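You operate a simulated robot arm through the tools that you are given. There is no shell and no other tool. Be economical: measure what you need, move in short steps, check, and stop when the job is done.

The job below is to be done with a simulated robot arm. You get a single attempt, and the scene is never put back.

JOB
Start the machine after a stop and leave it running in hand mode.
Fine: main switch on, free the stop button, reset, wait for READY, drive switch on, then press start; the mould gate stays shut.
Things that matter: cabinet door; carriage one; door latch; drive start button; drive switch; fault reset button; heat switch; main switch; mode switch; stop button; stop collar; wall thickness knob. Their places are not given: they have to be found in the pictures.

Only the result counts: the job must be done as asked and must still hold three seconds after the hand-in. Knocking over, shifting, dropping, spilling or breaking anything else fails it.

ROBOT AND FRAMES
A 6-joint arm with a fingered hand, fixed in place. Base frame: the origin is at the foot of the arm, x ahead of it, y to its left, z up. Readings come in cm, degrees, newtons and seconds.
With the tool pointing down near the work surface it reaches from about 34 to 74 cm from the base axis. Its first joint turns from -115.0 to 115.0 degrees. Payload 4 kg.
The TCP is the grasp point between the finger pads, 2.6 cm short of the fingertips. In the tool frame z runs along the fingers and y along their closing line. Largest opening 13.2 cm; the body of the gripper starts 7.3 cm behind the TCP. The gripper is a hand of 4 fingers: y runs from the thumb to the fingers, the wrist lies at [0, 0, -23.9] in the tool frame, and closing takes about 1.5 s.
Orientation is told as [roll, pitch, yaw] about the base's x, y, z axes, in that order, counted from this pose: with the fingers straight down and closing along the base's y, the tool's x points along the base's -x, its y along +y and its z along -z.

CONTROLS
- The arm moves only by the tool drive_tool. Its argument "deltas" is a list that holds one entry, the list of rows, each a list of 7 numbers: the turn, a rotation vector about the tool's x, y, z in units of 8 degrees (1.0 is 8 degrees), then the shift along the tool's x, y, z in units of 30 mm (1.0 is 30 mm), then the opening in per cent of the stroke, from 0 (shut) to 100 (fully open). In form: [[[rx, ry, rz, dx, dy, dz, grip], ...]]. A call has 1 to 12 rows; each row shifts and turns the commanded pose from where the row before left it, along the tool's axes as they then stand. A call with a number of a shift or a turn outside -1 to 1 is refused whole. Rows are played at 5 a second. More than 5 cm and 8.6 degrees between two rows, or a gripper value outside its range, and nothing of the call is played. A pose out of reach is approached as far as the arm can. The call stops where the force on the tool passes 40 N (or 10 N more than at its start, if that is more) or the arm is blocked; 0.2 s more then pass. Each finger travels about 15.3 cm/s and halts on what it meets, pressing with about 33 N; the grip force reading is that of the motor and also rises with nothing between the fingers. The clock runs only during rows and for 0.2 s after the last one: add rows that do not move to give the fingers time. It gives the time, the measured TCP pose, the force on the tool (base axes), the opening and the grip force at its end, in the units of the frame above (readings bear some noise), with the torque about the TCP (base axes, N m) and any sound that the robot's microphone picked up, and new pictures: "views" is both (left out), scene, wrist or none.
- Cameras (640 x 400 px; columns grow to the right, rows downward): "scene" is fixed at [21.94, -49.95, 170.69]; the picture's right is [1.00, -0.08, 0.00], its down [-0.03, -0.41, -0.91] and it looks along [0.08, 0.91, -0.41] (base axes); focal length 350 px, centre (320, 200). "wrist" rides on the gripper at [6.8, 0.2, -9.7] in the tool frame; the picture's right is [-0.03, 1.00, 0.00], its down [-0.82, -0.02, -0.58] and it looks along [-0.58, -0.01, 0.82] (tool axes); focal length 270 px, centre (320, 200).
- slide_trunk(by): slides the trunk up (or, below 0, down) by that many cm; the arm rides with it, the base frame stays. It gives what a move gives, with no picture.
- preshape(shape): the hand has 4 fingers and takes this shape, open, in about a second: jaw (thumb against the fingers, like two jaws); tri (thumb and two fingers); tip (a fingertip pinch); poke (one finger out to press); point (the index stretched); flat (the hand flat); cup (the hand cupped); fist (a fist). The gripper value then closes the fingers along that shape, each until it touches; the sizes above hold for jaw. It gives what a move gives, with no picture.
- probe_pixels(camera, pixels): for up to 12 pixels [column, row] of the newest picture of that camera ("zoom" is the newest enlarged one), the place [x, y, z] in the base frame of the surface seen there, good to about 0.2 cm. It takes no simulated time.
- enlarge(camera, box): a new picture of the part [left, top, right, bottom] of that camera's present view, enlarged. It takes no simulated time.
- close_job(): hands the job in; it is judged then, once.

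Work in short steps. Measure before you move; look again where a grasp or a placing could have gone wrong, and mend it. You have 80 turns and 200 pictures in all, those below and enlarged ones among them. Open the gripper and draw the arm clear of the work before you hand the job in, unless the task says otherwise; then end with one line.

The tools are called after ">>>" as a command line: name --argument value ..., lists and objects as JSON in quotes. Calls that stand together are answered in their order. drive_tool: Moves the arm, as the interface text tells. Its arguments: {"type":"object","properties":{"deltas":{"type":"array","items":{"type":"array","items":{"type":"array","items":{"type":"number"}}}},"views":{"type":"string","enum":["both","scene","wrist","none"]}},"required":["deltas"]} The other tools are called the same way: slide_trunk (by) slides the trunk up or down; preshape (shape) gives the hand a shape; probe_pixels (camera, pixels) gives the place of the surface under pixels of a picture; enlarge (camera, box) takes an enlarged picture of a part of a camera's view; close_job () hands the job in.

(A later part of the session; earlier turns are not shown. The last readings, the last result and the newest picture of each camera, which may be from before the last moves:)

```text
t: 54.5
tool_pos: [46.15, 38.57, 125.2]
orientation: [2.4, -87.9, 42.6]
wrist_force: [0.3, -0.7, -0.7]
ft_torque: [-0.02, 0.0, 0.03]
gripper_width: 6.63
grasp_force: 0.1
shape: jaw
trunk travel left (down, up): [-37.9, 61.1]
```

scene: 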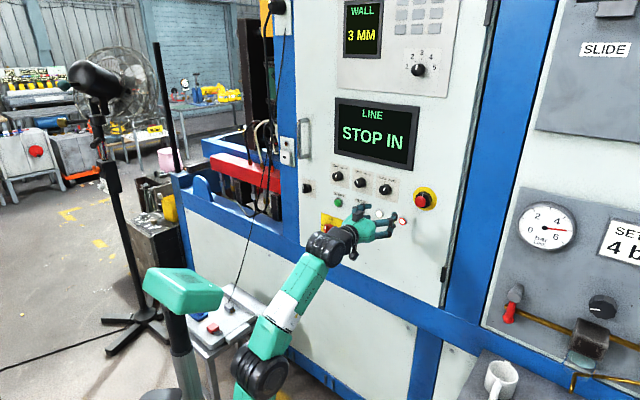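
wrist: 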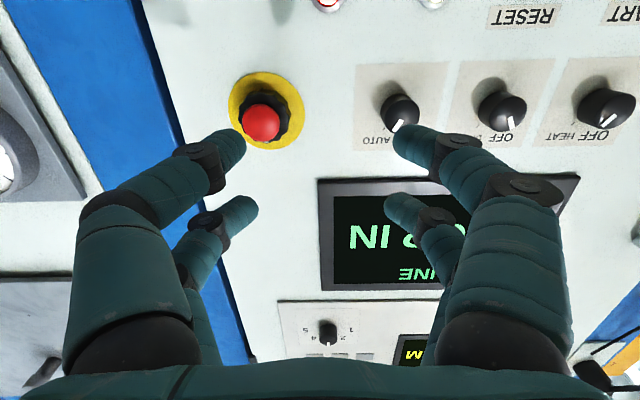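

The arm now has a good posture, close to facing the collar. I level the pitch, centre on the stop (u=11.2, z=126.4), and pre-roll -32°.

>>> drive_tool --deltas '[[[0, -0.26, 0, -0.2, -0.65, 0, 55], [0, 0, 0, -0.2, -0.65, 0, 55], [0, 0, 0, 0, -0.65, 0, 55], [0, 0, -1, 0, 0, 0, 55], [0, 0, -1, 0, 0, 0, 55], [0, 0, -1, 0, 0, 0, 55], [0, 0, -1, 0, 0, 0, 55], [0, 0, 0, 0, 0, 1, 55], [0, 0, 0, 0, 0, 1, 55], [0, 0, 0, 0, 0, 0, 55]]]'

```text
t: 56.6
tool_pos: [53.98, 38.0, 125.35]
orientation: [-90.3, -58.1, 135.2]
wrist_force: [0.0, 0.2, -0.6]
ft_torque: [-0.04, 0.02, 0.01]
gripper_width: 7.23
grasp_force: 0.1
shape: jaw
out of reach, approached as far as the arm can: row 9
trunk travel left (down, up): [-37.9, 61.1]
```

scene: 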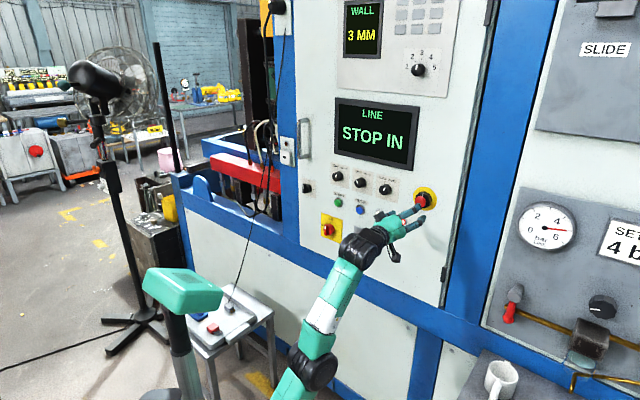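
wrist: 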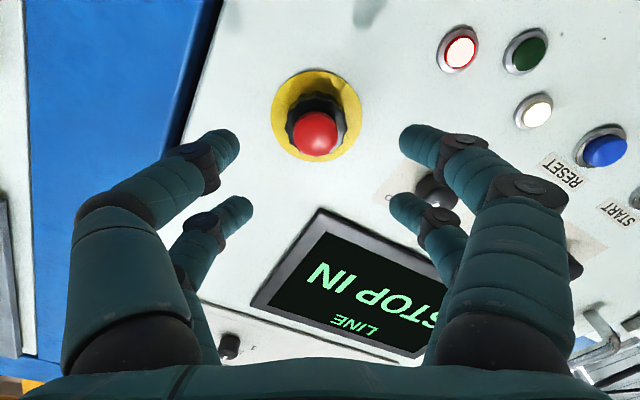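

Reach is exhausted here, so I raise the trunk 10 cm and compensate downward with the arm.

>>> slide_trunk --by 10

>>> drive_tool --deltas '[[[0, 0, 0, 0.843, 0.527, 0, 55], [0, 0, 0, 0.843, 0.527, 0, 55], [0, 0, 0, 0.843, 0.527, 0, 55], [0, 0, 0, 0, 0, 0.8, 55], [0, 0, 0, 0, 0, 0.8, 55], [0, 0, 0, 0, 0, 0, 55]]]'

```text
t: 58.0
tool_pos: [54.0, 38.01, 135.35]
orientation: [-90.2, -58.1, 135.2]
wrist_force: [0.6, -0.7, -0.7]
ft_torque: [0.02, 0.0, -0.01]
gripper_width: 7.23
grasp_force: 0.0
shape: jaw
trunk travel left (down, up): [-47.9, 51.1]
```

```text
t: 59.4
tool_pos: [59.29, 41.89, 130.6]
orientation: [-90.0, -58.2, 135.3]
wrist_force: [-0.3, 0.2, -0.3]
ft_torque: [0.01, 0.0, 0.04]
gripper_width: 7.23
grasp_force: 0.1
shape: jaw
out of reach, approached as far as the arm can: row 1, 2, 3, 4, 5
trunk travel left (down, up): [-47.9, 51.1]
```

scene: 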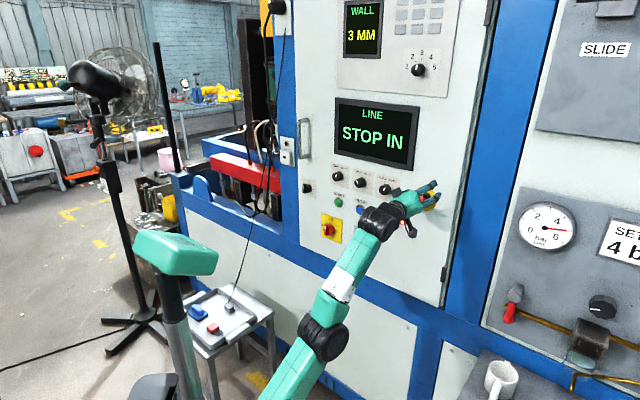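
wrist: 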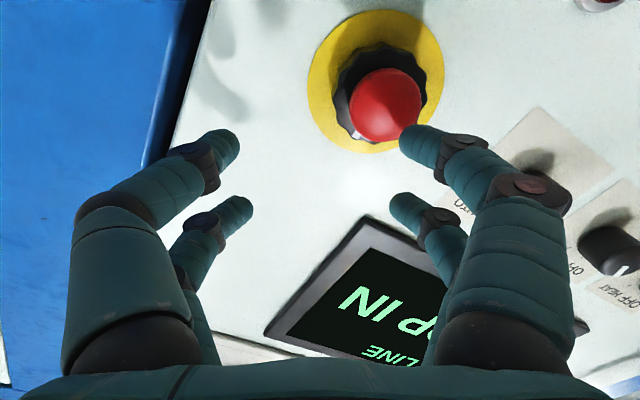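

The arm is stretched while still high. I retreat, raise the trunk 12 cm more, then re-aim.

>>> drive_tool --deltas '[[[0, 0, 0, 0, 0, -0.9, 55], [0, 0, 0, 0, 0, -0.9, 55], [0, 0, 0, 0, 0, 0, 55]]]' --views "none"

>>> slide_trunk --by 12

```text
t: 60.2
tool_pos: [57.03, 38.99, 133.14]
orientation: [-90.0, -58.0, 135.1]
wrist_force: [0.4, -0.7, 0.2]
ft_torque: [0.02, 0.01, -0.02]
gripper_width: 7.21
grasp_force: 0.1
shape: jaw
out of reach, approached as far as the arm can: row 1, 2
trunk travel left (down, up): [-47.9, 51.1]
```

```text
t: 61.7
tool_pos: [56.94, 39.01, 145.05]
orientation: [-90.0, -58.1, 135.1]
wrist_force: [0.2, -0.2, -0.2]
ft_torque: [-0.01, 0.01, -0.03]
gripper_width: 7.21
grasp_force: 0.0
shape: jaw
trunk travel left (down, up): [-59.9, 39.1]
```

Now at n=67.9, u=12.7, z=145. I move down 18.6 cm and 1.5 cm left with the arm.

>>> drive_tool --deltas '[[[0, 0, 0, 0.835, 0.619, 0, 55], [0, 0, 0, 0.835, 0.619, 0, 55], [0, 0, 0, 0.835, 0.619, 0, 55], [0, 0, 0, 0.835, 0.619, 0, 55], [0, 0, 0, 0.835, 0.619, 0, 55], [0, 0, 0, 0.835, 0.619, 0, 55], [0, 0, 0, 0, 0, 0, 55]]]'

```text
t: 63.3
tool_pos: [63.01, 44.82, 137.98]
orientation: [-91.1, -58.0, 136.0]
wrist_force: [-22.6, -18.1, 8.4]
ft_torque: [0.1, 0.18, 0.68]
gripper_width: 7.11
grasp_force: 0.0
shape: jaw
out of reach, approached as far as the arm can: row 1, 2, 3, 4, 5, 6
trunk travel left (down, up): [-59.9, 39.1]
```

scene: 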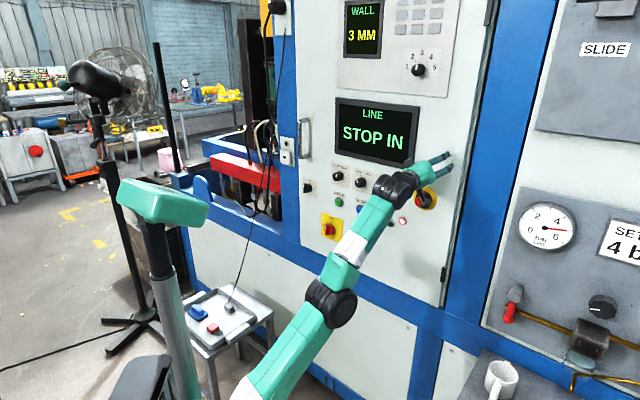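
wrist: 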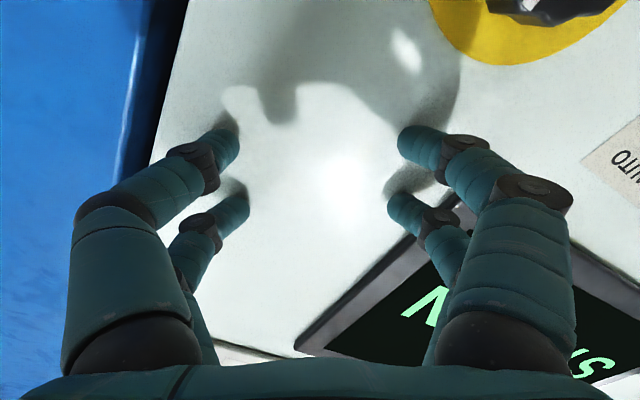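

The arm is straight and slid along an arc until the tips touched the blank panel at 29 N, well above the stop. I draw back diagonally toward the shoulder to bend the elbow.

>>> drive_tool --deltas '[[[0, 0, 0, 0, 0, -1, 55], [0, 0, 0, 0.3, 0.19, -1, 55], [0, 0, 0, 0.5, 0.31, -1, 55], [0, 0, 0, 0.5, 0.31, -1, 55], [0, 0, 0, 0.5, 0.31, -1, 55], [0, 0, 0, 0.5, 0.31, -1, 55]]]' --views "scene"

```text
t: 64.7
tool_pos: [53.33, 36.23, 135.94]
orientation: [-89.0, -58.3, 133.6]
wrist_force: [0.5, -0.3, -0.5]
ft_torque: [0.03, 0.01, 0.02]
gripper_width: 7.24
grasp_force: 0.2
shape: jaw
out of reach, approached as far as the arm can: row 1, 2, 3, 5, 6
trunk travel left (down, up): [-59.9, 39.1]
```

scene: 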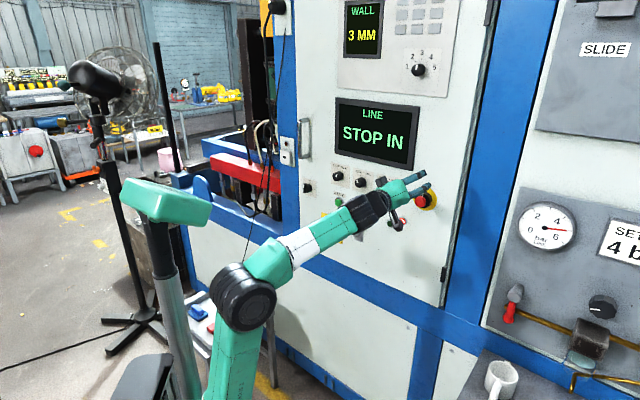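

Fitting the stretched poses gives max wrist reach ≈76 cm from a shoulder at z≈T+24 (T = trunk travel left, down). A trunk travel near T=52 suits the stop pose, so I slide down 8 cm.

>>> slide_trunk --by -8

>>> drive_tool --deltas '[[[0, 0, 0, 0.1, 0.25, 0.3, 55], [0, 0, 0, 0.1, 0.1, 0.3, 55], [0, 0, 0, 0, 0, 0, 55]]]'

```text
t: 65.8
tool_pos: [53.39, 36.34, 127.77]
orientation: [-88.9, -58.2, 133.5]
wrist_force: [0.2, 0.0, 0.4]
ft_torque: [0.01, -0.01, -0.02]
gripper_width: 7.28
grasp_force: 0.0
shape: jaw
trunk travel left (down, up): [-51.9, 47.1]
```

```text
t: 66.7
tool_pos: [54.27, 38.07, 126.83]
orientation: [-88.5, -58.2, 133.3]
wrist_force: [-0.6, -1.3, 0.6]
ft_torque: [-0.02, 0.02, 0.03]
gripper_width: 7.25
grasp_force: 0.1
shape: jaw
trunk travel left (down, up): [-51.9, 47.1]
```

scene: 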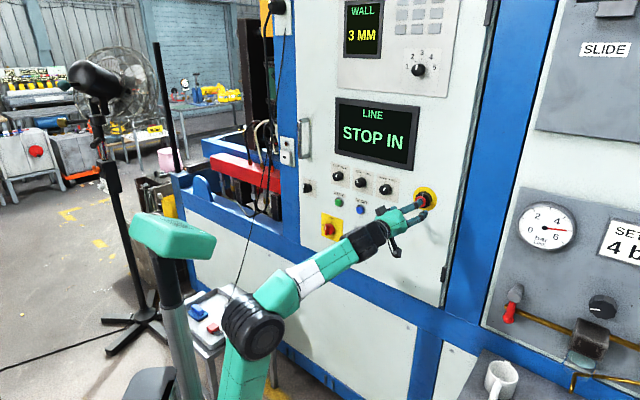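
wrist: 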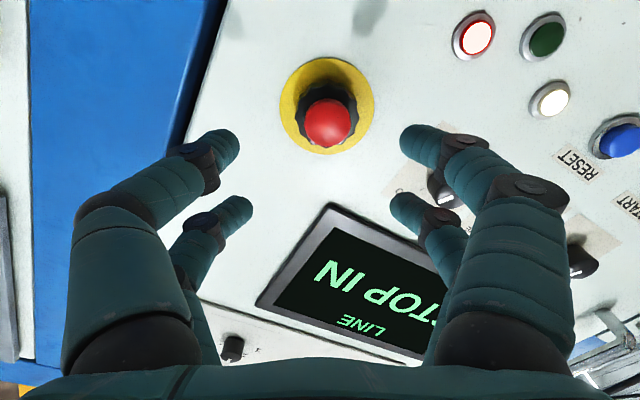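

Within reach now, at n=65.3. I advance 7.5 cm with a small centring shift and look.

>>> drive_tool --deltas '[[[0, 0, 0, 0.02, 0.13, 0.5, 55], [0, 0, 0, 0, 0, 0.5, 55], [0, 0, 0, 0, 0, 0.5, 55], [0, 0, 0, 0, 0, 0.5, 55], [0, 0, 0, 0, 0, 0.5, 55], [0, 0, 0, 0, 0, 0, 55]]]'

```text
t: 68.0
tool_pos: [59.34, 43.47, 126.43]
orientation: [-88.7, -58.2, 133.6]
wrist_force: [0.3, -0.6, -0.6]
ft_torque: [-0.01, 0.01, 0.02]
gripper_width: 7.27
grasp_force: 0.0
shape: jaw
trunk travel left (down, up): [-51.9, 47.1]
```

scene: 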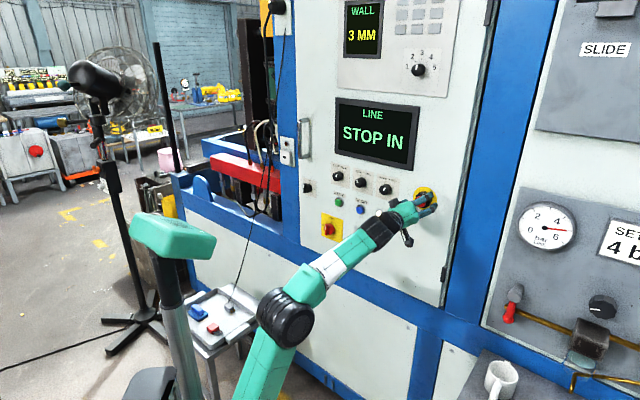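
wrist: 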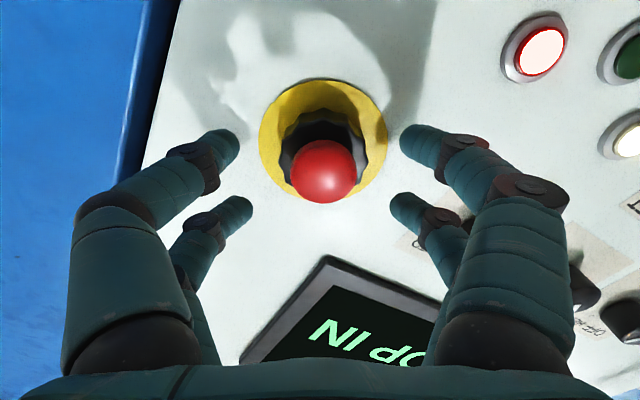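

Well centred. I advance 2.7 cm and close on the collar.

>>> drive_tool --deltas '[[[0, 0, 0, 0, 0, 0.45, 55], [0, 0, 0, 0, 0, 0.45, 55], [0, 0, 0, 0, 0, 0, 55], [0, 0, 0, 0, 0, 0, 35], [0, 0, 0, 0, 0, 0, 20], [0, 0, 0, 0, 0, 0, 10], [0, 0, 0, 0, 0, 0, 10]]]' --views "wrist"

>>> enlarge --camera "wrist" --box '[200, 80, 440, 260]'

```text
t: 69.7
tool_pos: [61.24, 45.49, 126.31]
orientation: [-88.7, -58.3, 133.6]
wrist_force: [2.1, 5.3, 0.5]
ft_torque: [0.03, -0.04, 0.06]
gripper_width: 2.67
grasp_force: 32.5
shape: jaw
trunk travel left (down, up): [-51.9, 47.1]
```

wrist: 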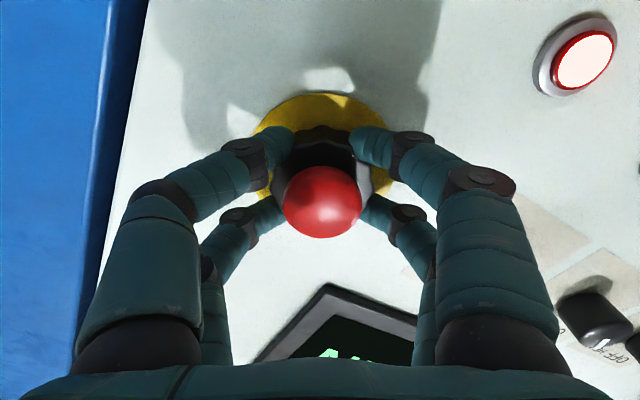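

```text
2.22 times, centred on (320, 170) of wrist
```

zoom: 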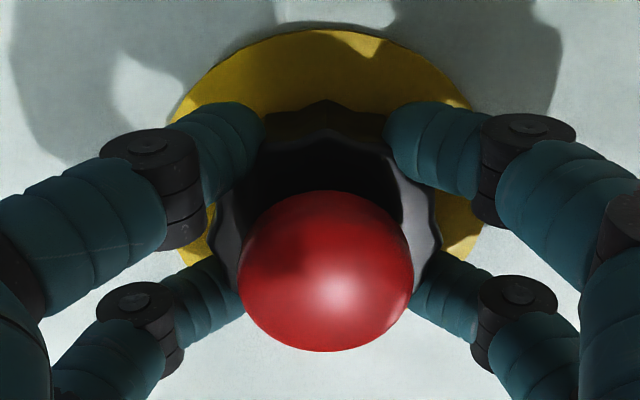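

Collar is gripped by all four fingers. I turn clockwise about 28° and check the torque.

>>> drive_tool --deltas '[[[0, 0, 0.7, 0, 0, 0, 8], [0, 0, 0.7, 0, 0, 0, 8], [0, 0, 0.7, 0, 0, 0, 8], [0, 0, 0.7, 0, 0, 0, 8], [0, 0, 0.7, 0, 0, 0, 8]]]'

```text
t: 70.8
tool_pos: [61.12, 45.55, 126.22]
orientation: [-79.0, -86.3, 123.6]
wrist_force: [-5.1, 5.9, -3.7]
ft_torque: [-0.1, 0.04, 0.26]
gripper_width: 2.64
grasp_force: 33.1
shape: jaw
trunk travel left (down, up): [-51.9, 47.1]
```

scene: 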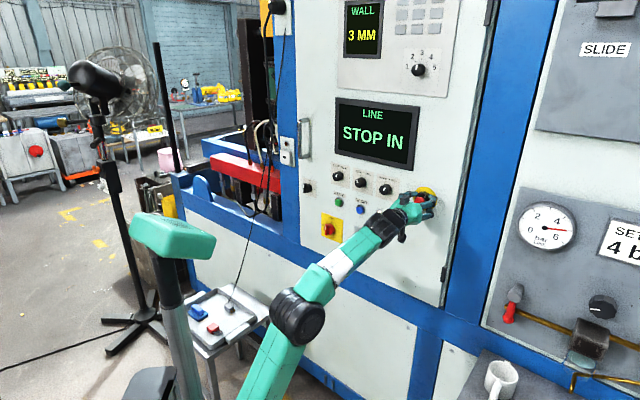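
wrist: 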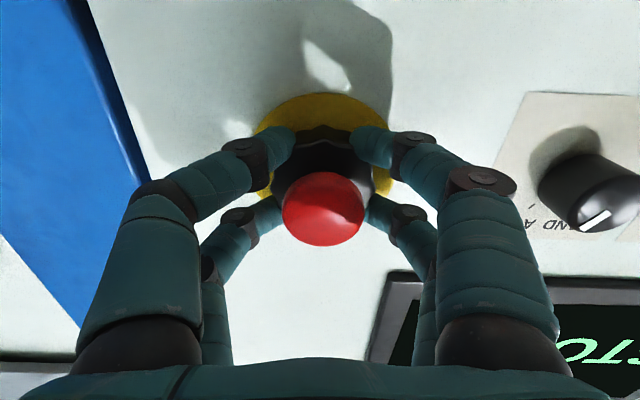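

It turns with little torque, and the display still reads STOP. I continue clockwise another 36°.

>>> drive_tool --deltas '[[[0, 0, 0.75, 0, 0, 0, 8], [0, 0, 0.75, 0, 0, 0, 8], [0, 0, 0.75, 0, 0, 0, 8], [0, 0, 0.75, 0, 0, 0, 8], [0, 0, 0.75, 0, 0, 0, 8], [0, 0, 0.75, 0, 0, 0, 8]]]'

```text
t: 72.2
tool_pos: [61.2, 45.64, 126.31]
orientation: [88.5, -57.8, -44.0]
wrist_force: [-15.8, 7.7, -11.9]
ft_torque: [-0.13, 0.08, 0.61]
gripper_width: 2.66
grasp_force: 33.4
shape: jaw
trunk travel left (down, up): [-51.9, 47.1]
```

scene: 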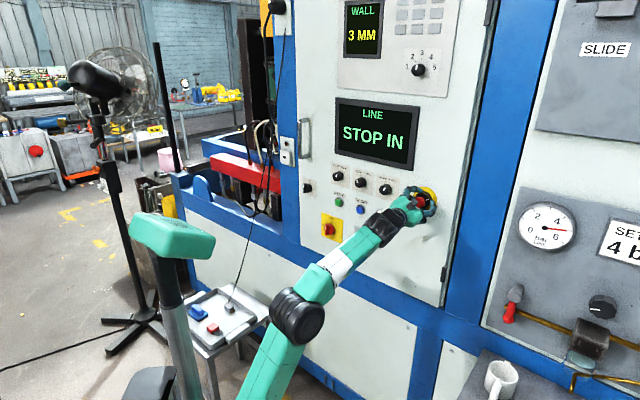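
wrist: 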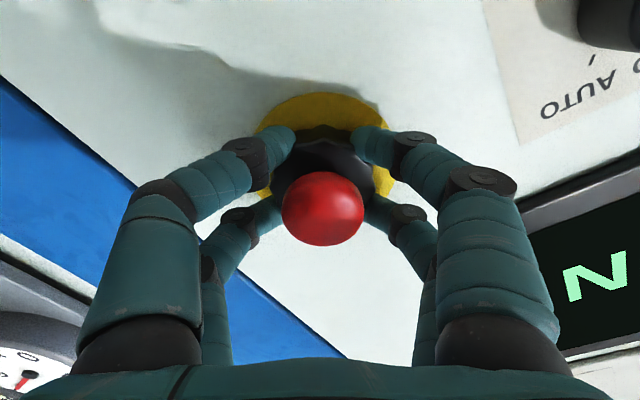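

The mark is hidden, so I continue 24° more and see whether anything changes.

>>> drive_tool --deltas '[[[0, 0, 0.75, 0, 0, 0, 8], [0, 0, 0.75, 0, 0, 0, 8], [0, 0, 0.75, 0, 0, 0, 8], [0, 0, 0.75, 0, 0, 0, 8]]]'

>>> enlarge --camera "wrist" --box '[220, 80, 420, 260]'

>>> enlarge --camera "scene" --box '[395, 175, 450, 220]'

```text
t: 73.2
tool_pos: [61.0, 45.8, 126.27]
orientation: [89.0, -33.8, -44.7]
wrist_force: [-17.9, 10.3, -12.4]
ft_torque: [-0.08, 0.03, 0.68]
gripper_width: 2.65
grasp_force: 32.8
shape: jaw
trunk travel left (down, up): [-51.9, 47.1]
```

scene: 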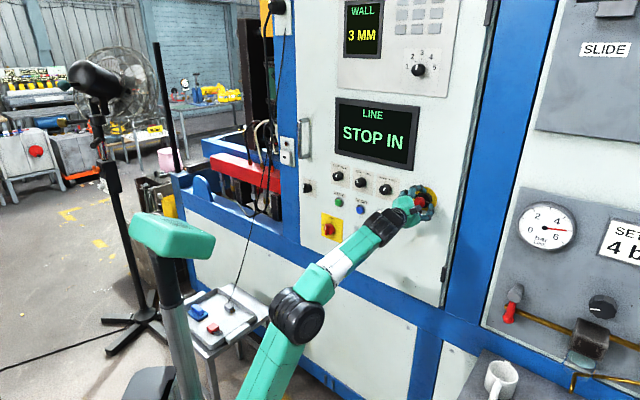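
wrist: 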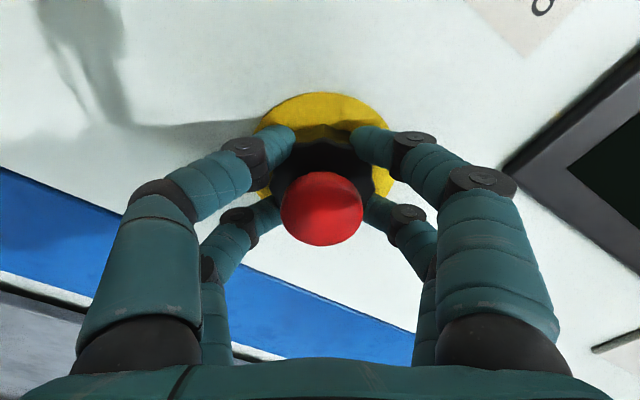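

```text
2.22 times, centred on (320, 170) of wrist
```

zoom: 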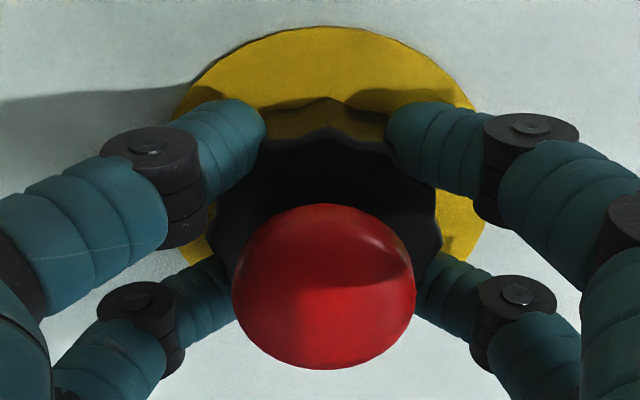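

```text
8.89 times, centred on (422, 198) of scene
```

zoom: 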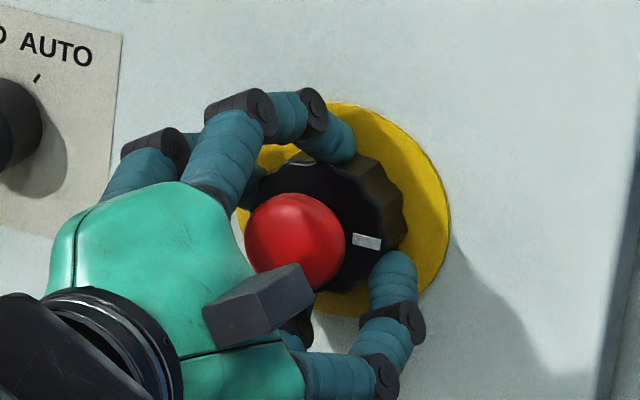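

The collar has turned about 90° clockwise (mark now points right). I probe whether the cap has moved out.

>>> probe_pixels --camera "zoom" --pixels '[[295, 225], [330, 235], [280, 240], [365, 241], [350, 200], [390, 190]]'

```text
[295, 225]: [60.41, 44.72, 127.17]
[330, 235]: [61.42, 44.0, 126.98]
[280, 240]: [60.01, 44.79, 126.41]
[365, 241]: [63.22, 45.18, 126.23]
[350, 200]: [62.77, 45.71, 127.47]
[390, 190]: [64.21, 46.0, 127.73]
```

The cap appears about 0.4 cm further out than before. I turn a little further and check again.

>>> drive_tool --deltas '[[[0, 0, 0.7, 0, 0, 0, 8], [0, 0, 0.7, 0, 0, 0, 8], [0, 0, 0.7, 0, 0, 0, 8]]]' --views "scene"

>>> enlarge --camera "scene" --box '[395, 175, 450, 220]'

```text
t: 74.0
tool_pos: [61.07, 45.83, 126.38]
orientation: [89.3, -17.1, -45.0]
wrist_force: [-15.6, 14.5, -7.3]
ft_torque: [0.0, -0.04, 0.7]
gripper_width: 2.65
grasp_force: 32.9
shape: jaw
trunk travel left (down, up): [-51.9, 47.1]
```

scene: 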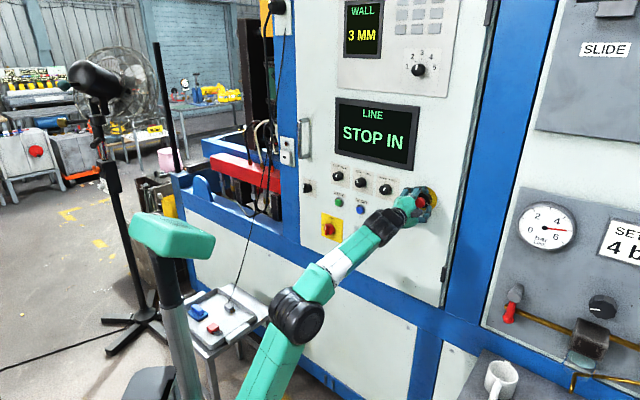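

```text
8.89 times, centred on (422, 198) of scene
```

zoom: 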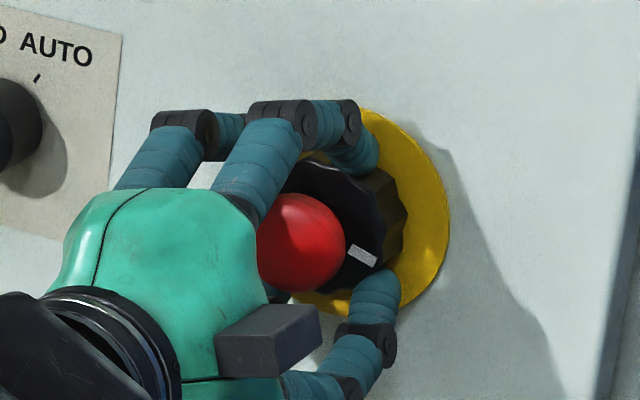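

Still STOP IN. I open the fingers to see whether the collar stays and where the cap sits.

>>> drive_tool --deltas '[[[0, 0, 0, 0, 0, 0, 30], [0, 0, 0, 0, 0, 0, 55], [0, 0, 0, 0, 0, 0, 55], [0, 0, 0, 0, 0, 0, 55], [0, 0, 0, 0, 0, 0, 55]]]'

>>> enlarge --camera "scene" --box '[395, 175, 450, 220]'

>>> enlarge --camera "wrist" --box '[220, 80, 420, 260]'

>>> probe_pixels --camera "wrist" --pixels '[[321, 190], [321, 215], [300, 205], [340, 205], [320, 160], [320, 145]]'

```text
t: 75.2
tool_pos: [61.47, 45.41, 126.4]
orientation: [89.5, -17.0, -45.2]
wrist_force: [0.3, 0.0, 0.3]
ft_torque: [0.02, 0.02, -0.01]
gripper_width: 7.22
grasp_force: 0.0
shape: jaw
trunk travel left (down, up): [-51.9, 47.1]
```

scene: 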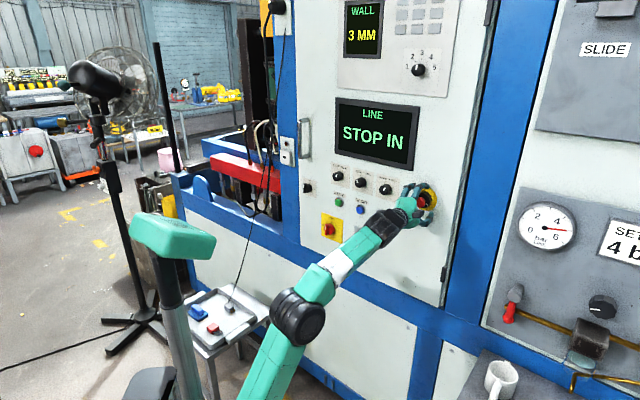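
wrist: 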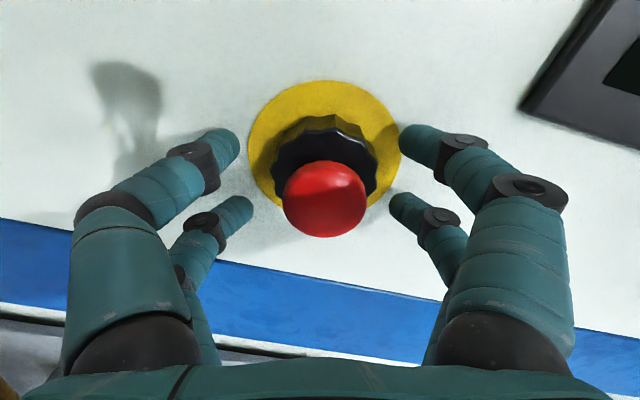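

```text
8.89 times, centred on (422, 198) of scene
```

zoom: 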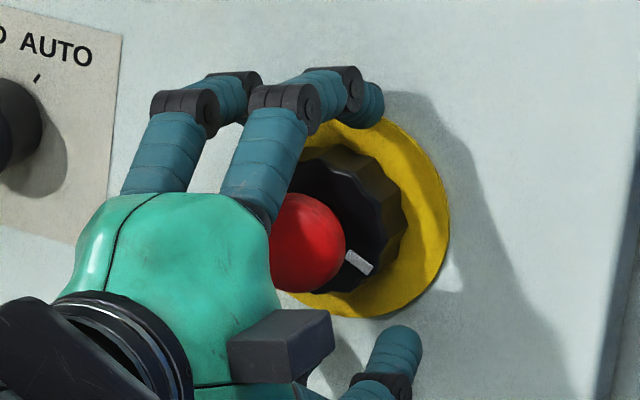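

```text
2.22 times, centred on (320, 170) of wrist
```

zoom: 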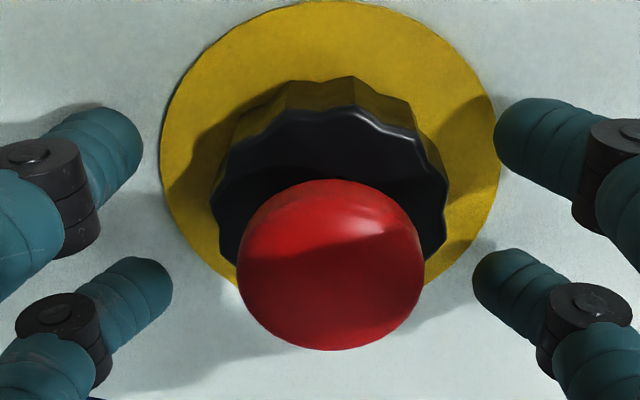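

```text
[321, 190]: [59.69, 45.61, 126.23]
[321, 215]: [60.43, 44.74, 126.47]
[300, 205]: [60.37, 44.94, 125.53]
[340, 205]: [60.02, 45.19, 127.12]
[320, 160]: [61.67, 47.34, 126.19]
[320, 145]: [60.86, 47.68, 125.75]
```

The collar stays turned, with the cap slightly out. Perhaps the unlocked button must now be pulled. I back off 2 cm and grip the red cap itself.

>>> drive_tool --deltas '[[[0, 0, 0, 0, 0, -0.63, 55], [0, 0, 0, 0, 0, 0, 55], [0, 0, 0, 0, 0, 0, 30], [0, 0, 0, 0, 0, 0, 10], [0, 0, 0, 0, 0, 0, 5], [0, 0, 0, 0, 0, 0, 5]]]' --views "wrist"

```text
t: 76.7
tool_pos: [59.95, 44.08, 126.47]
orientation: [89.3, -16.9, -45.1]
wrist_force: [5.7, 2.2, 4.3]
ft_torque: [-0.1, -0.22, 0.14]
gripper_width: 0.93
grasp_force: 32.8
shape: jaw
trunk travel left (down, up): [-51.9, 47.1]
```

wrist: 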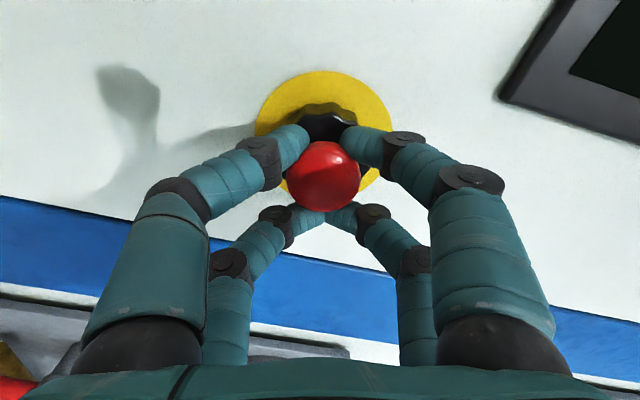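

Cap is caged between four fingers. I pull gently, 1.2 cm.

>>> drive_tool --deltas '[[[0, 0, 0, 0, 0, -0.1, 5], [0, 0, 0, 0, 0, -0.1, 5], [0, 0, 0, 0, 0, -0.1, 5], [0, 0, 0, 0, 0, -0.1, 5]]]'

```text
t: 77.5
tool_pos: [59.71, 43.6, 126.31]
orientation: [89.6, -17.0, -45.5]
wrist_force: [24.6, 20.3, 13.3]
ft_torque: [-0.01, -0.33, 0.1]
gripper_width: 0.73
grasp_force: 33.2
shape: jaw
trunk travel left (down, up): [-51.9, 47.1]
stopped in row 4: the force on the tool passed its limit at 42 N (the readings are from after the stop); the commanded pose is now the measured one
```

scene: 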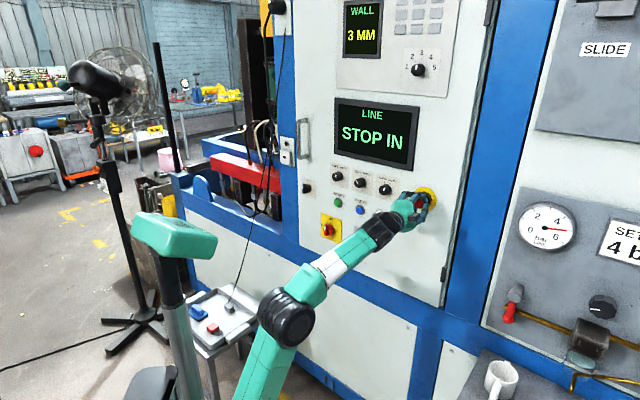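
wrist: 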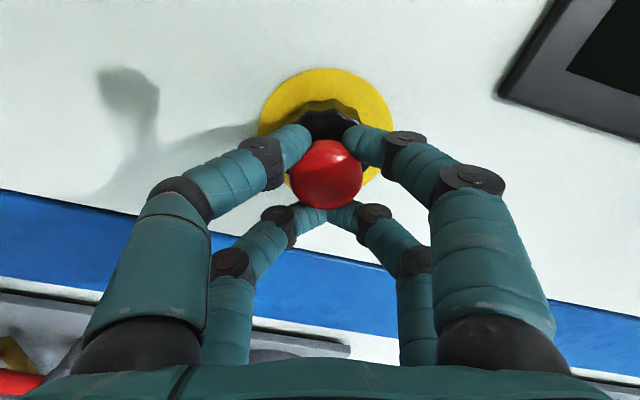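

It won't pull out at 42 N. I release and measure the cap again.

>>> drive_tool --deltas '[[[0, 0, 0, 0, 0, 0, 30], [0, 0, 0, 0, 0, 0, 55], [0, 0, 0, 0, 0, -0.7, 55], [0, 0, 0, 0, 0, -0.7, 55], [0, 0, 0, 0, 0, -0.7, 55], [0, 0, 0, 0, 0, -0.7, 55], [0, 0, 0, 0, 0, 0, 55]]]' --views "both"

>>> enlarge --camera "scene" --box '[395, 175, 450, 220]'

```text
t: 79.2
tool_pos: [53.43, 37.4, 126.48]
orientation: [89.4, -16.9, -45.3]
wrist_force: [0.1, 0.5, 1.3]
ft_torque: [-0.02, -0.01, 0.01]
gripper_width: 7.2
grasp_force: 0.0
shape: jaw
trunk travel left (down, up): [-51.9, 47.1]
```

scene: 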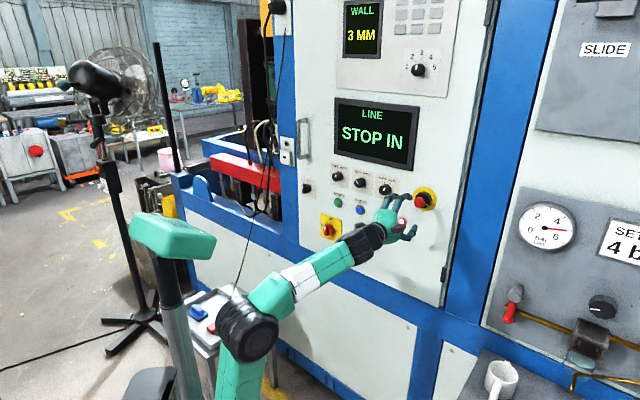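
wrist: 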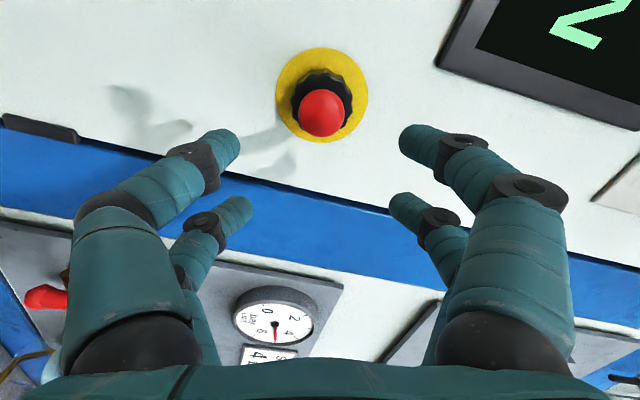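

```text
8.89 times, centred on (422, 198) of scene
```

zoom: 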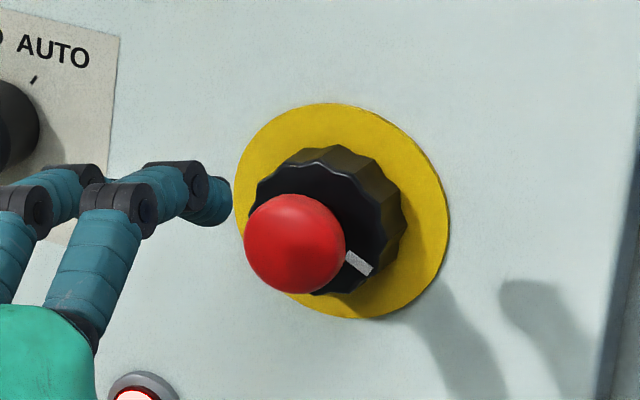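

I check the cap, collar and door plane positions.

>>> probe_pixels --camera "zoom" --pixels '[[295, 243], [250, 245], [343, 250], [295, 196], [357, 262], [310, 165], [400, 200], [500, 200], [560, 100], [180, 60]]'

>>> probe_pixels --camera "scene" --pixels '[[315, 200], [375, 225], [420, 230], [433, 206], [318, 235], [331, 165], [375, 245], [310, 90]]'

```text
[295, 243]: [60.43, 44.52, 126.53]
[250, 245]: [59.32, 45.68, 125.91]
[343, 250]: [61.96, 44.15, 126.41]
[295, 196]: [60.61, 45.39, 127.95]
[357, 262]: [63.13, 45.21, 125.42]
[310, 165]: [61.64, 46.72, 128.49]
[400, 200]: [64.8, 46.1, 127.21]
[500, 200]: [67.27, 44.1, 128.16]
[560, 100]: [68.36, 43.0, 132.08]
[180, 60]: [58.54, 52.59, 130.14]
```

```text
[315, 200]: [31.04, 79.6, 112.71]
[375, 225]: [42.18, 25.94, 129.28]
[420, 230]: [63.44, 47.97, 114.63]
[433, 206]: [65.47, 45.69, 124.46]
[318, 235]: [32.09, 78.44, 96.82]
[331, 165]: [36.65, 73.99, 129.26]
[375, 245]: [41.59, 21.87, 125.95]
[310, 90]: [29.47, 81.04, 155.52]
```

The cap is now about 0.5 cm further out than at first, so it seems freed. But the door's left edge came forward about 0.6 cm from my pull, and I must press it shut again. I roll back and take the poke shape for RESET.

>>> drive_tool --deltas '[[[0, 0, -1, 0, 0, -0.5, 55], [0, 0, -1, 0, 0, 0, 55], [0, 0, -1, 0, 0, 0, 55], [0, 0, -1, 0, 0, 0, 55], [0, 0, -1, 0, 0, 0, 55], [0, 0, -1, 0, 0, 0, 55], [0, 0, -1, 0, 0, 0, 55], [0, 0, -1, 0, 0, 0, 55], [0, 0, -1, 0, 0, 0, 55], [0, 0, -0.1, 0, 0, 0, 55]]]' --views "none"

>>> preshape --shape "poke"

>>> drive_tool --deltas '[[[0, 0, 0, 0.4, 0.9, 0, 0], [0, 0, 0, 0.4, 0.9, 0, 0], [0, 0, 0, 0.4, 0.9, 0, 0], [0, 0, 0, 0.4, 0.9, 0, 0], [0, 0, 0, 0.4, 0.9, 0, 0], [0, 0, 0, 0.4, 0.9, 0, 0], [0, 0, 0, 0.4, 0.9, 0, 0], [0, 0, 0, 0, 0, 0, 0]]]'

```text
t: 81.3
tool_pos: [52.32, 36.47, 126.61]
orientation: [14.6, -89.6, 29.8]
wrist_force: [0.1, 0.7, 0.6]
ft_torque: [0.0, 0.06, 0.0]
gripper_width: 7.18
grasp_force: 0.1
shape: jaw
trunk travel left (down, up): [-51.9, 47.1]
```

```text
t: 82.2
tool_pos: [52.26, 36.4, 126.51]
orientation: [28.4, -89.5, 16.1]
wrist_force: [-1.6, -1.0, -0.4]
ft_torque: [-0.01, -0.03, -0.01]
gripper_width: 0.01
grasp_force: 0.0
shape: poke
trunk travel left (down, up): [-51.9, 47.1]
```

```text
t: 84.0
tool_pos: [38.9, 49.98, 118.25]
orientation: [28.7, -89.5, 15.8]
wrist_force: [-0.2, 0.2, 0.1]
ft_torque: [0.0, 0.0, -0.03]
gripper_width: 0.01
grasp_force: 33.3
shape: jaw
trunk travel left (down, up): [-51.9, 47.1]
```

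scene: 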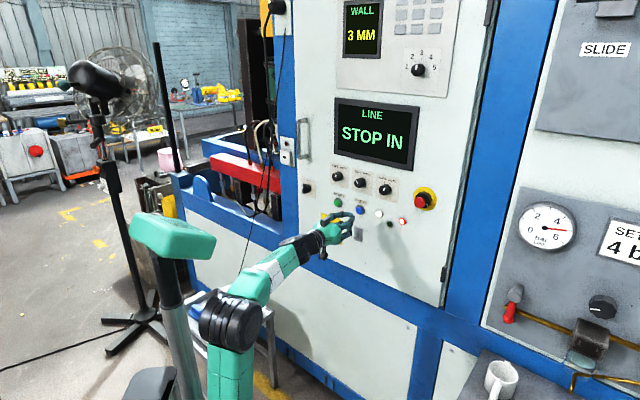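
wrist: 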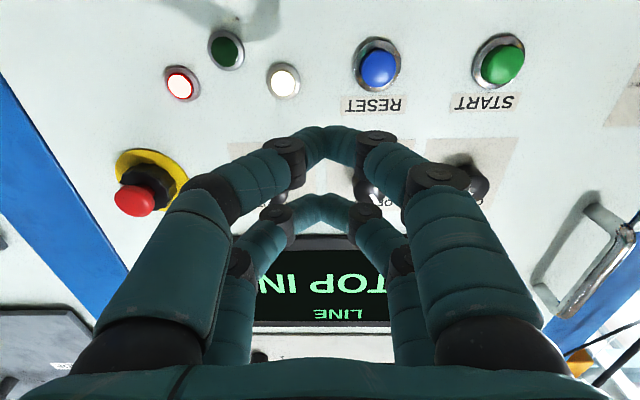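

The grip value 0 turned the hand back to a closed jaw. I preshape poke again and hold the value at 100.

>>> preshape --shape "poke"

>>> drive_tool --deltas '[[[0, 0, 0, 0, 0, 0, 100]]]'

```text
t: 85.0
tool_pos: [39.0, 49.75, 118.44]
orientation: [28.9, -89.5, 15.9]
wrist_force: [-0.3, -1.0, 0.2]
ft_torque: [0.04, 0.02, 0.01]
gripper_width: 0.01
grasp_force: 0.0
shape: poke
trunk travel left (down, up): [-51.9, 47.1]
```

```text
t: 85.3
tool_pos: [38.96, 49.92, 118.27]
orientation: [29.0, -89.5, 15.8]
wrist_force: [-0.1, -0.4, -0.2]
ft_torque: [0.03, -0.04, 0.02]
gripper_width: 0.02
grasp_force: 0.0
shape: poke
trunk travel left (down, up): [-51.9, 47.1]
```

scene: 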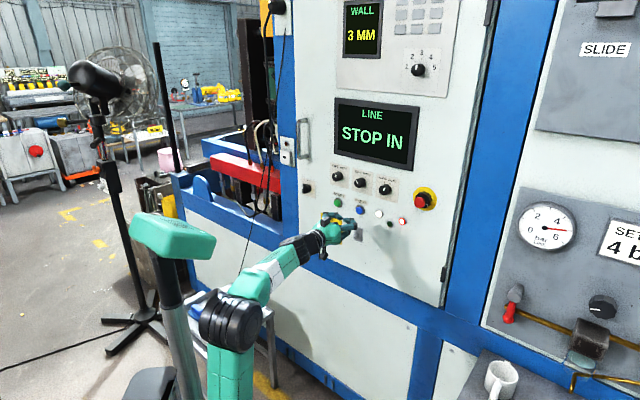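
wrist: 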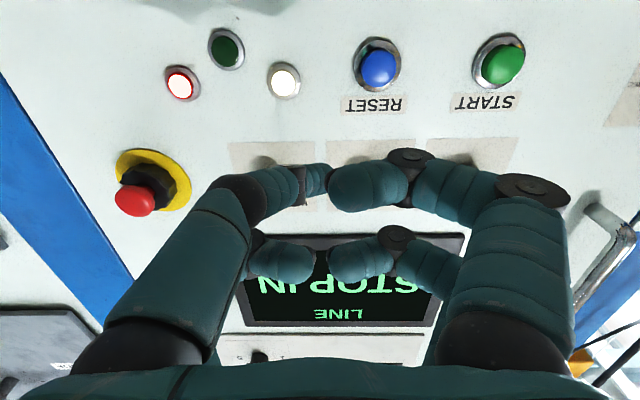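

I zoom and probe the poke hand to find which finger leads.

>>> enlarge --camera "wrist" --box '[180, 130, 460, 305]'

>>> enlarge --camera "scene" --box '[300, 190, 380, 260]'

>>> probe_pixels --camera "wrist" --pixels '[[320, 178], [300, 178], [280, 185], [360, 170], [340, 195], [408, 155], [350, 262], [300, 262], [395, 232]]'

```text
2.29 times, centred on (320, 218) of wrist
```

zoom: 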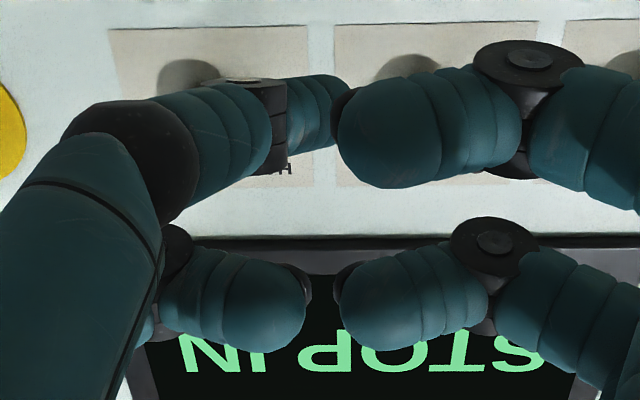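

```text
5.71 times, centred on (340, 225) of scene
```

zoom: 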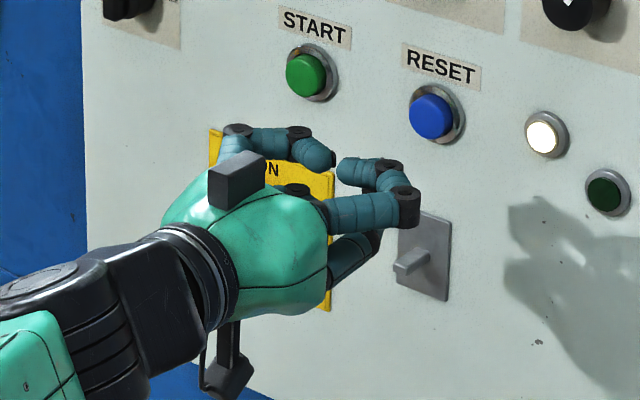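

```text
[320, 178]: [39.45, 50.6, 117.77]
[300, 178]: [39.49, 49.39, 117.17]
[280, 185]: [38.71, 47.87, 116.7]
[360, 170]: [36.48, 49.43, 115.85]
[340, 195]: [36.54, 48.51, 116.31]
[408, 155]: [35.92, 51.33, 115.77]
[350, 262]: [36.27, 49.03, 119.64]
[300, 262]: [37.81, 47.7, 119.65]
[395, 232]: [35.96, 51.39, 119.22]
```

Closed jaw tips are simpler to aim: a fingertip pair sits at tool x=±1.75, y≈0. I measure the buttons and go back to the jaw shape.

>>> probe_pixels --camera "wrist" --pixels '[[380, 67], [364, 67], [396, 67], [380, 52], [380, 82], [506, 65], [490, 65], [520, 65], [320, 140], [430, 140], [600, 140]]'

>>> preshape --shape "jaw"

```text
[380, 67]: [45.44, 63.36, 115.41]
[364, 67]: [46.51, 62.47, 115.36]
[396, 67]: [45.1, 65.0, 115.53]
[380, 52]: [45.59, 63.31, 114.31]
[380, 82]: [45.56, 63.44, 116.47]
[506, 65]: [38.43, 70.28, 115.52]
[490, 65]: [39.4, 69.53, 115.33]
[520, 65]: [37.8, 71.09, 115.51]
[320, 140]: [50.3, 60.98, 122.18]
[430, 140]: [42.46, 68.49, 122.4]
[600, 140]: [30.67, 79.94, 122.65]
```

```text
t: 86.2
tool_pos: [38.87, 49.93, 118.38]
orientation: [28.8, -89.5, 15.7]
wrist_force: [0.6, 0.6, -0.2]
ft_torque: [-0.02, 0.0, -0.02]
gripper_width: 13.18
grasp_force: 0.0
shape: jaw
trunk travel left (down, up): [-51.9, 47.1]
```

RESET is at u≈-12.5, z≈115.4, front n≈76.9; START is at u≈-22.5. I align the lower fingertip pair with RESET and approach with fingers closed.

>>> drive_tool --deltas '[[[0, 0, 0, 0.2, 0.78, 0, 50], [0, 0, 0, 0.21, 0.78, 0, 10], [0, 0, 0, 0, 0, 0, 0], [0, 0, 0, 0, 0, 0, 0], [0, 0, 0, 0, 0, 0, 0], [0, 0, 0, 0, 0, 0, 0], [0, 0, 0, 0, 0, 0.8, 0], [0, 0, 0, 0, 0, 0.8, 0], [0, 0, 0, 0, 0, 0.8, 0], [0, 0, 0, 0, 0, 0.5, 0], [0, 0, 0, 0, 0, 0, 0]]]'

>>> enlarge --camera "wrist" --box '[200, 60, 440, 240]'

```text
t: 88.7
tool_pos: [41.99, 59.35, 117.13]
orientation: [25.6, -89.5, 18.9]
wrist_force: [0.0, 0.1, -0.4]
ft_torque: [0.01, -0.03, 0.0]
gripper_width: 0.01
grasp_force: 33.3
shape: jaw
trunk travel left (down, up): [-51.9, 47.1]
```

scene: 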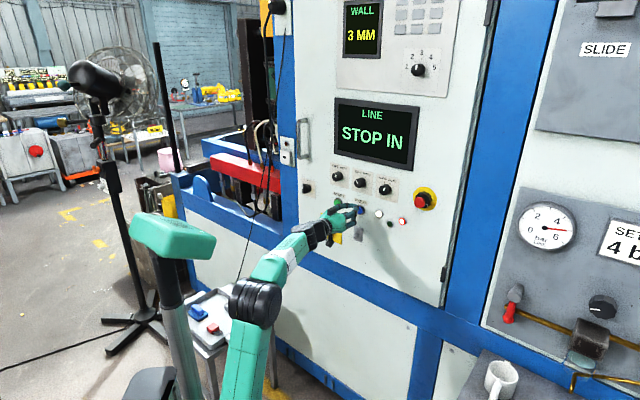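
wrist: 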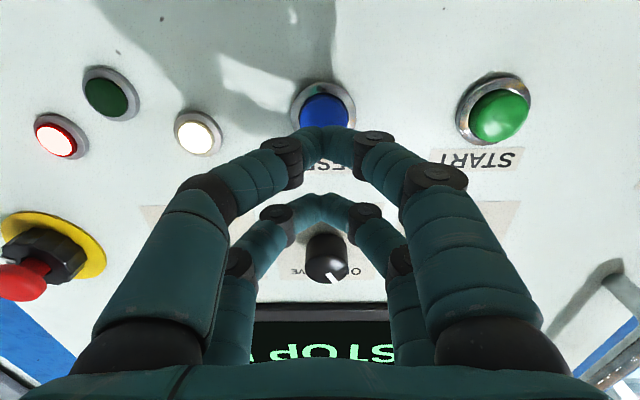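

```text
2.22 times, centred on (320, 150) of wrist
```

zoom: 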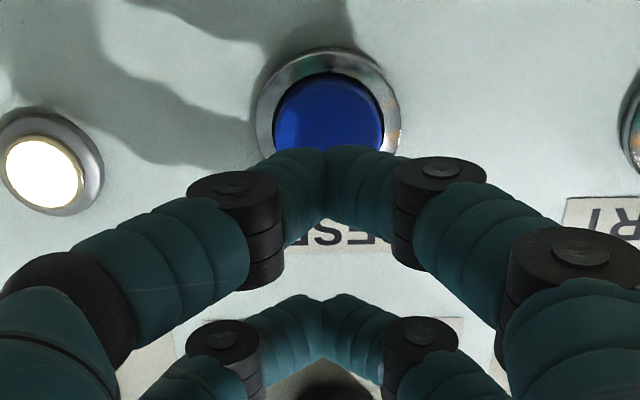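

Aligned. I press slowly.

>>> drive_tool --deltas '[[[0, 0, 0, 0, 0, 0.25, 0], [0, 0, 0, 0, 0, 0.25, 0], [0, 0, 0, 0, 0, 0.2, 0], [0, 0, 0, 0, 0, 0.12, 0], [0, 0, 0, 0, 0, 0.12, 0], [0, 0, 0, 0, 0, 0.12, 0], [0, 0, 0, 0, 0, 0, 0]]]'

```text
t: 90.2
tool_pos: [44.09, 61.53, 117.03]
orientation: [30.7, -89.5, 13.8]
wrist_force: [-1.4, -0.6, -0.3]
ft_torque: [0.0, 0.02, 0.03]
gripper_width: 0.02
grasp_force: 33.1
shape: jaw
trunk travel left (down, up): [-51.9, 47.1]
heard: click
```

scene: 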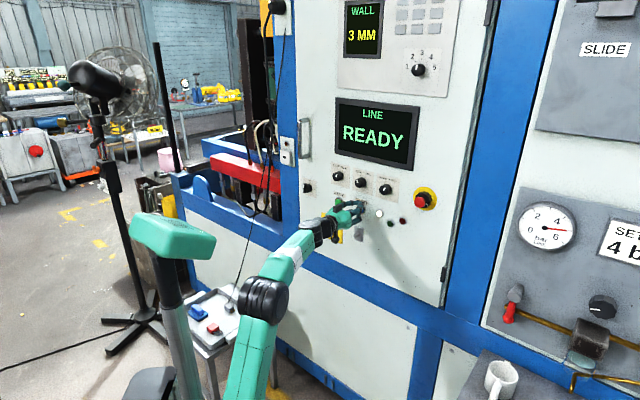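
wrist: 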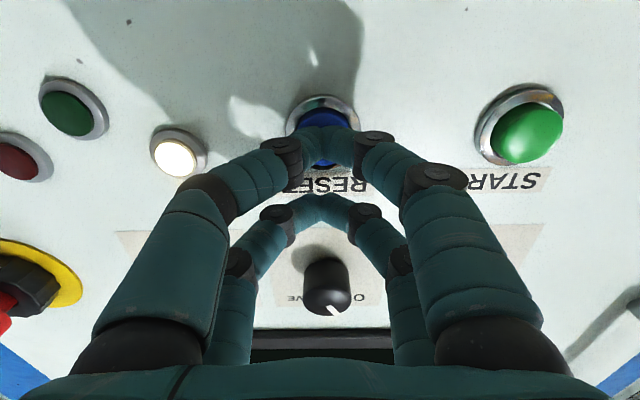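

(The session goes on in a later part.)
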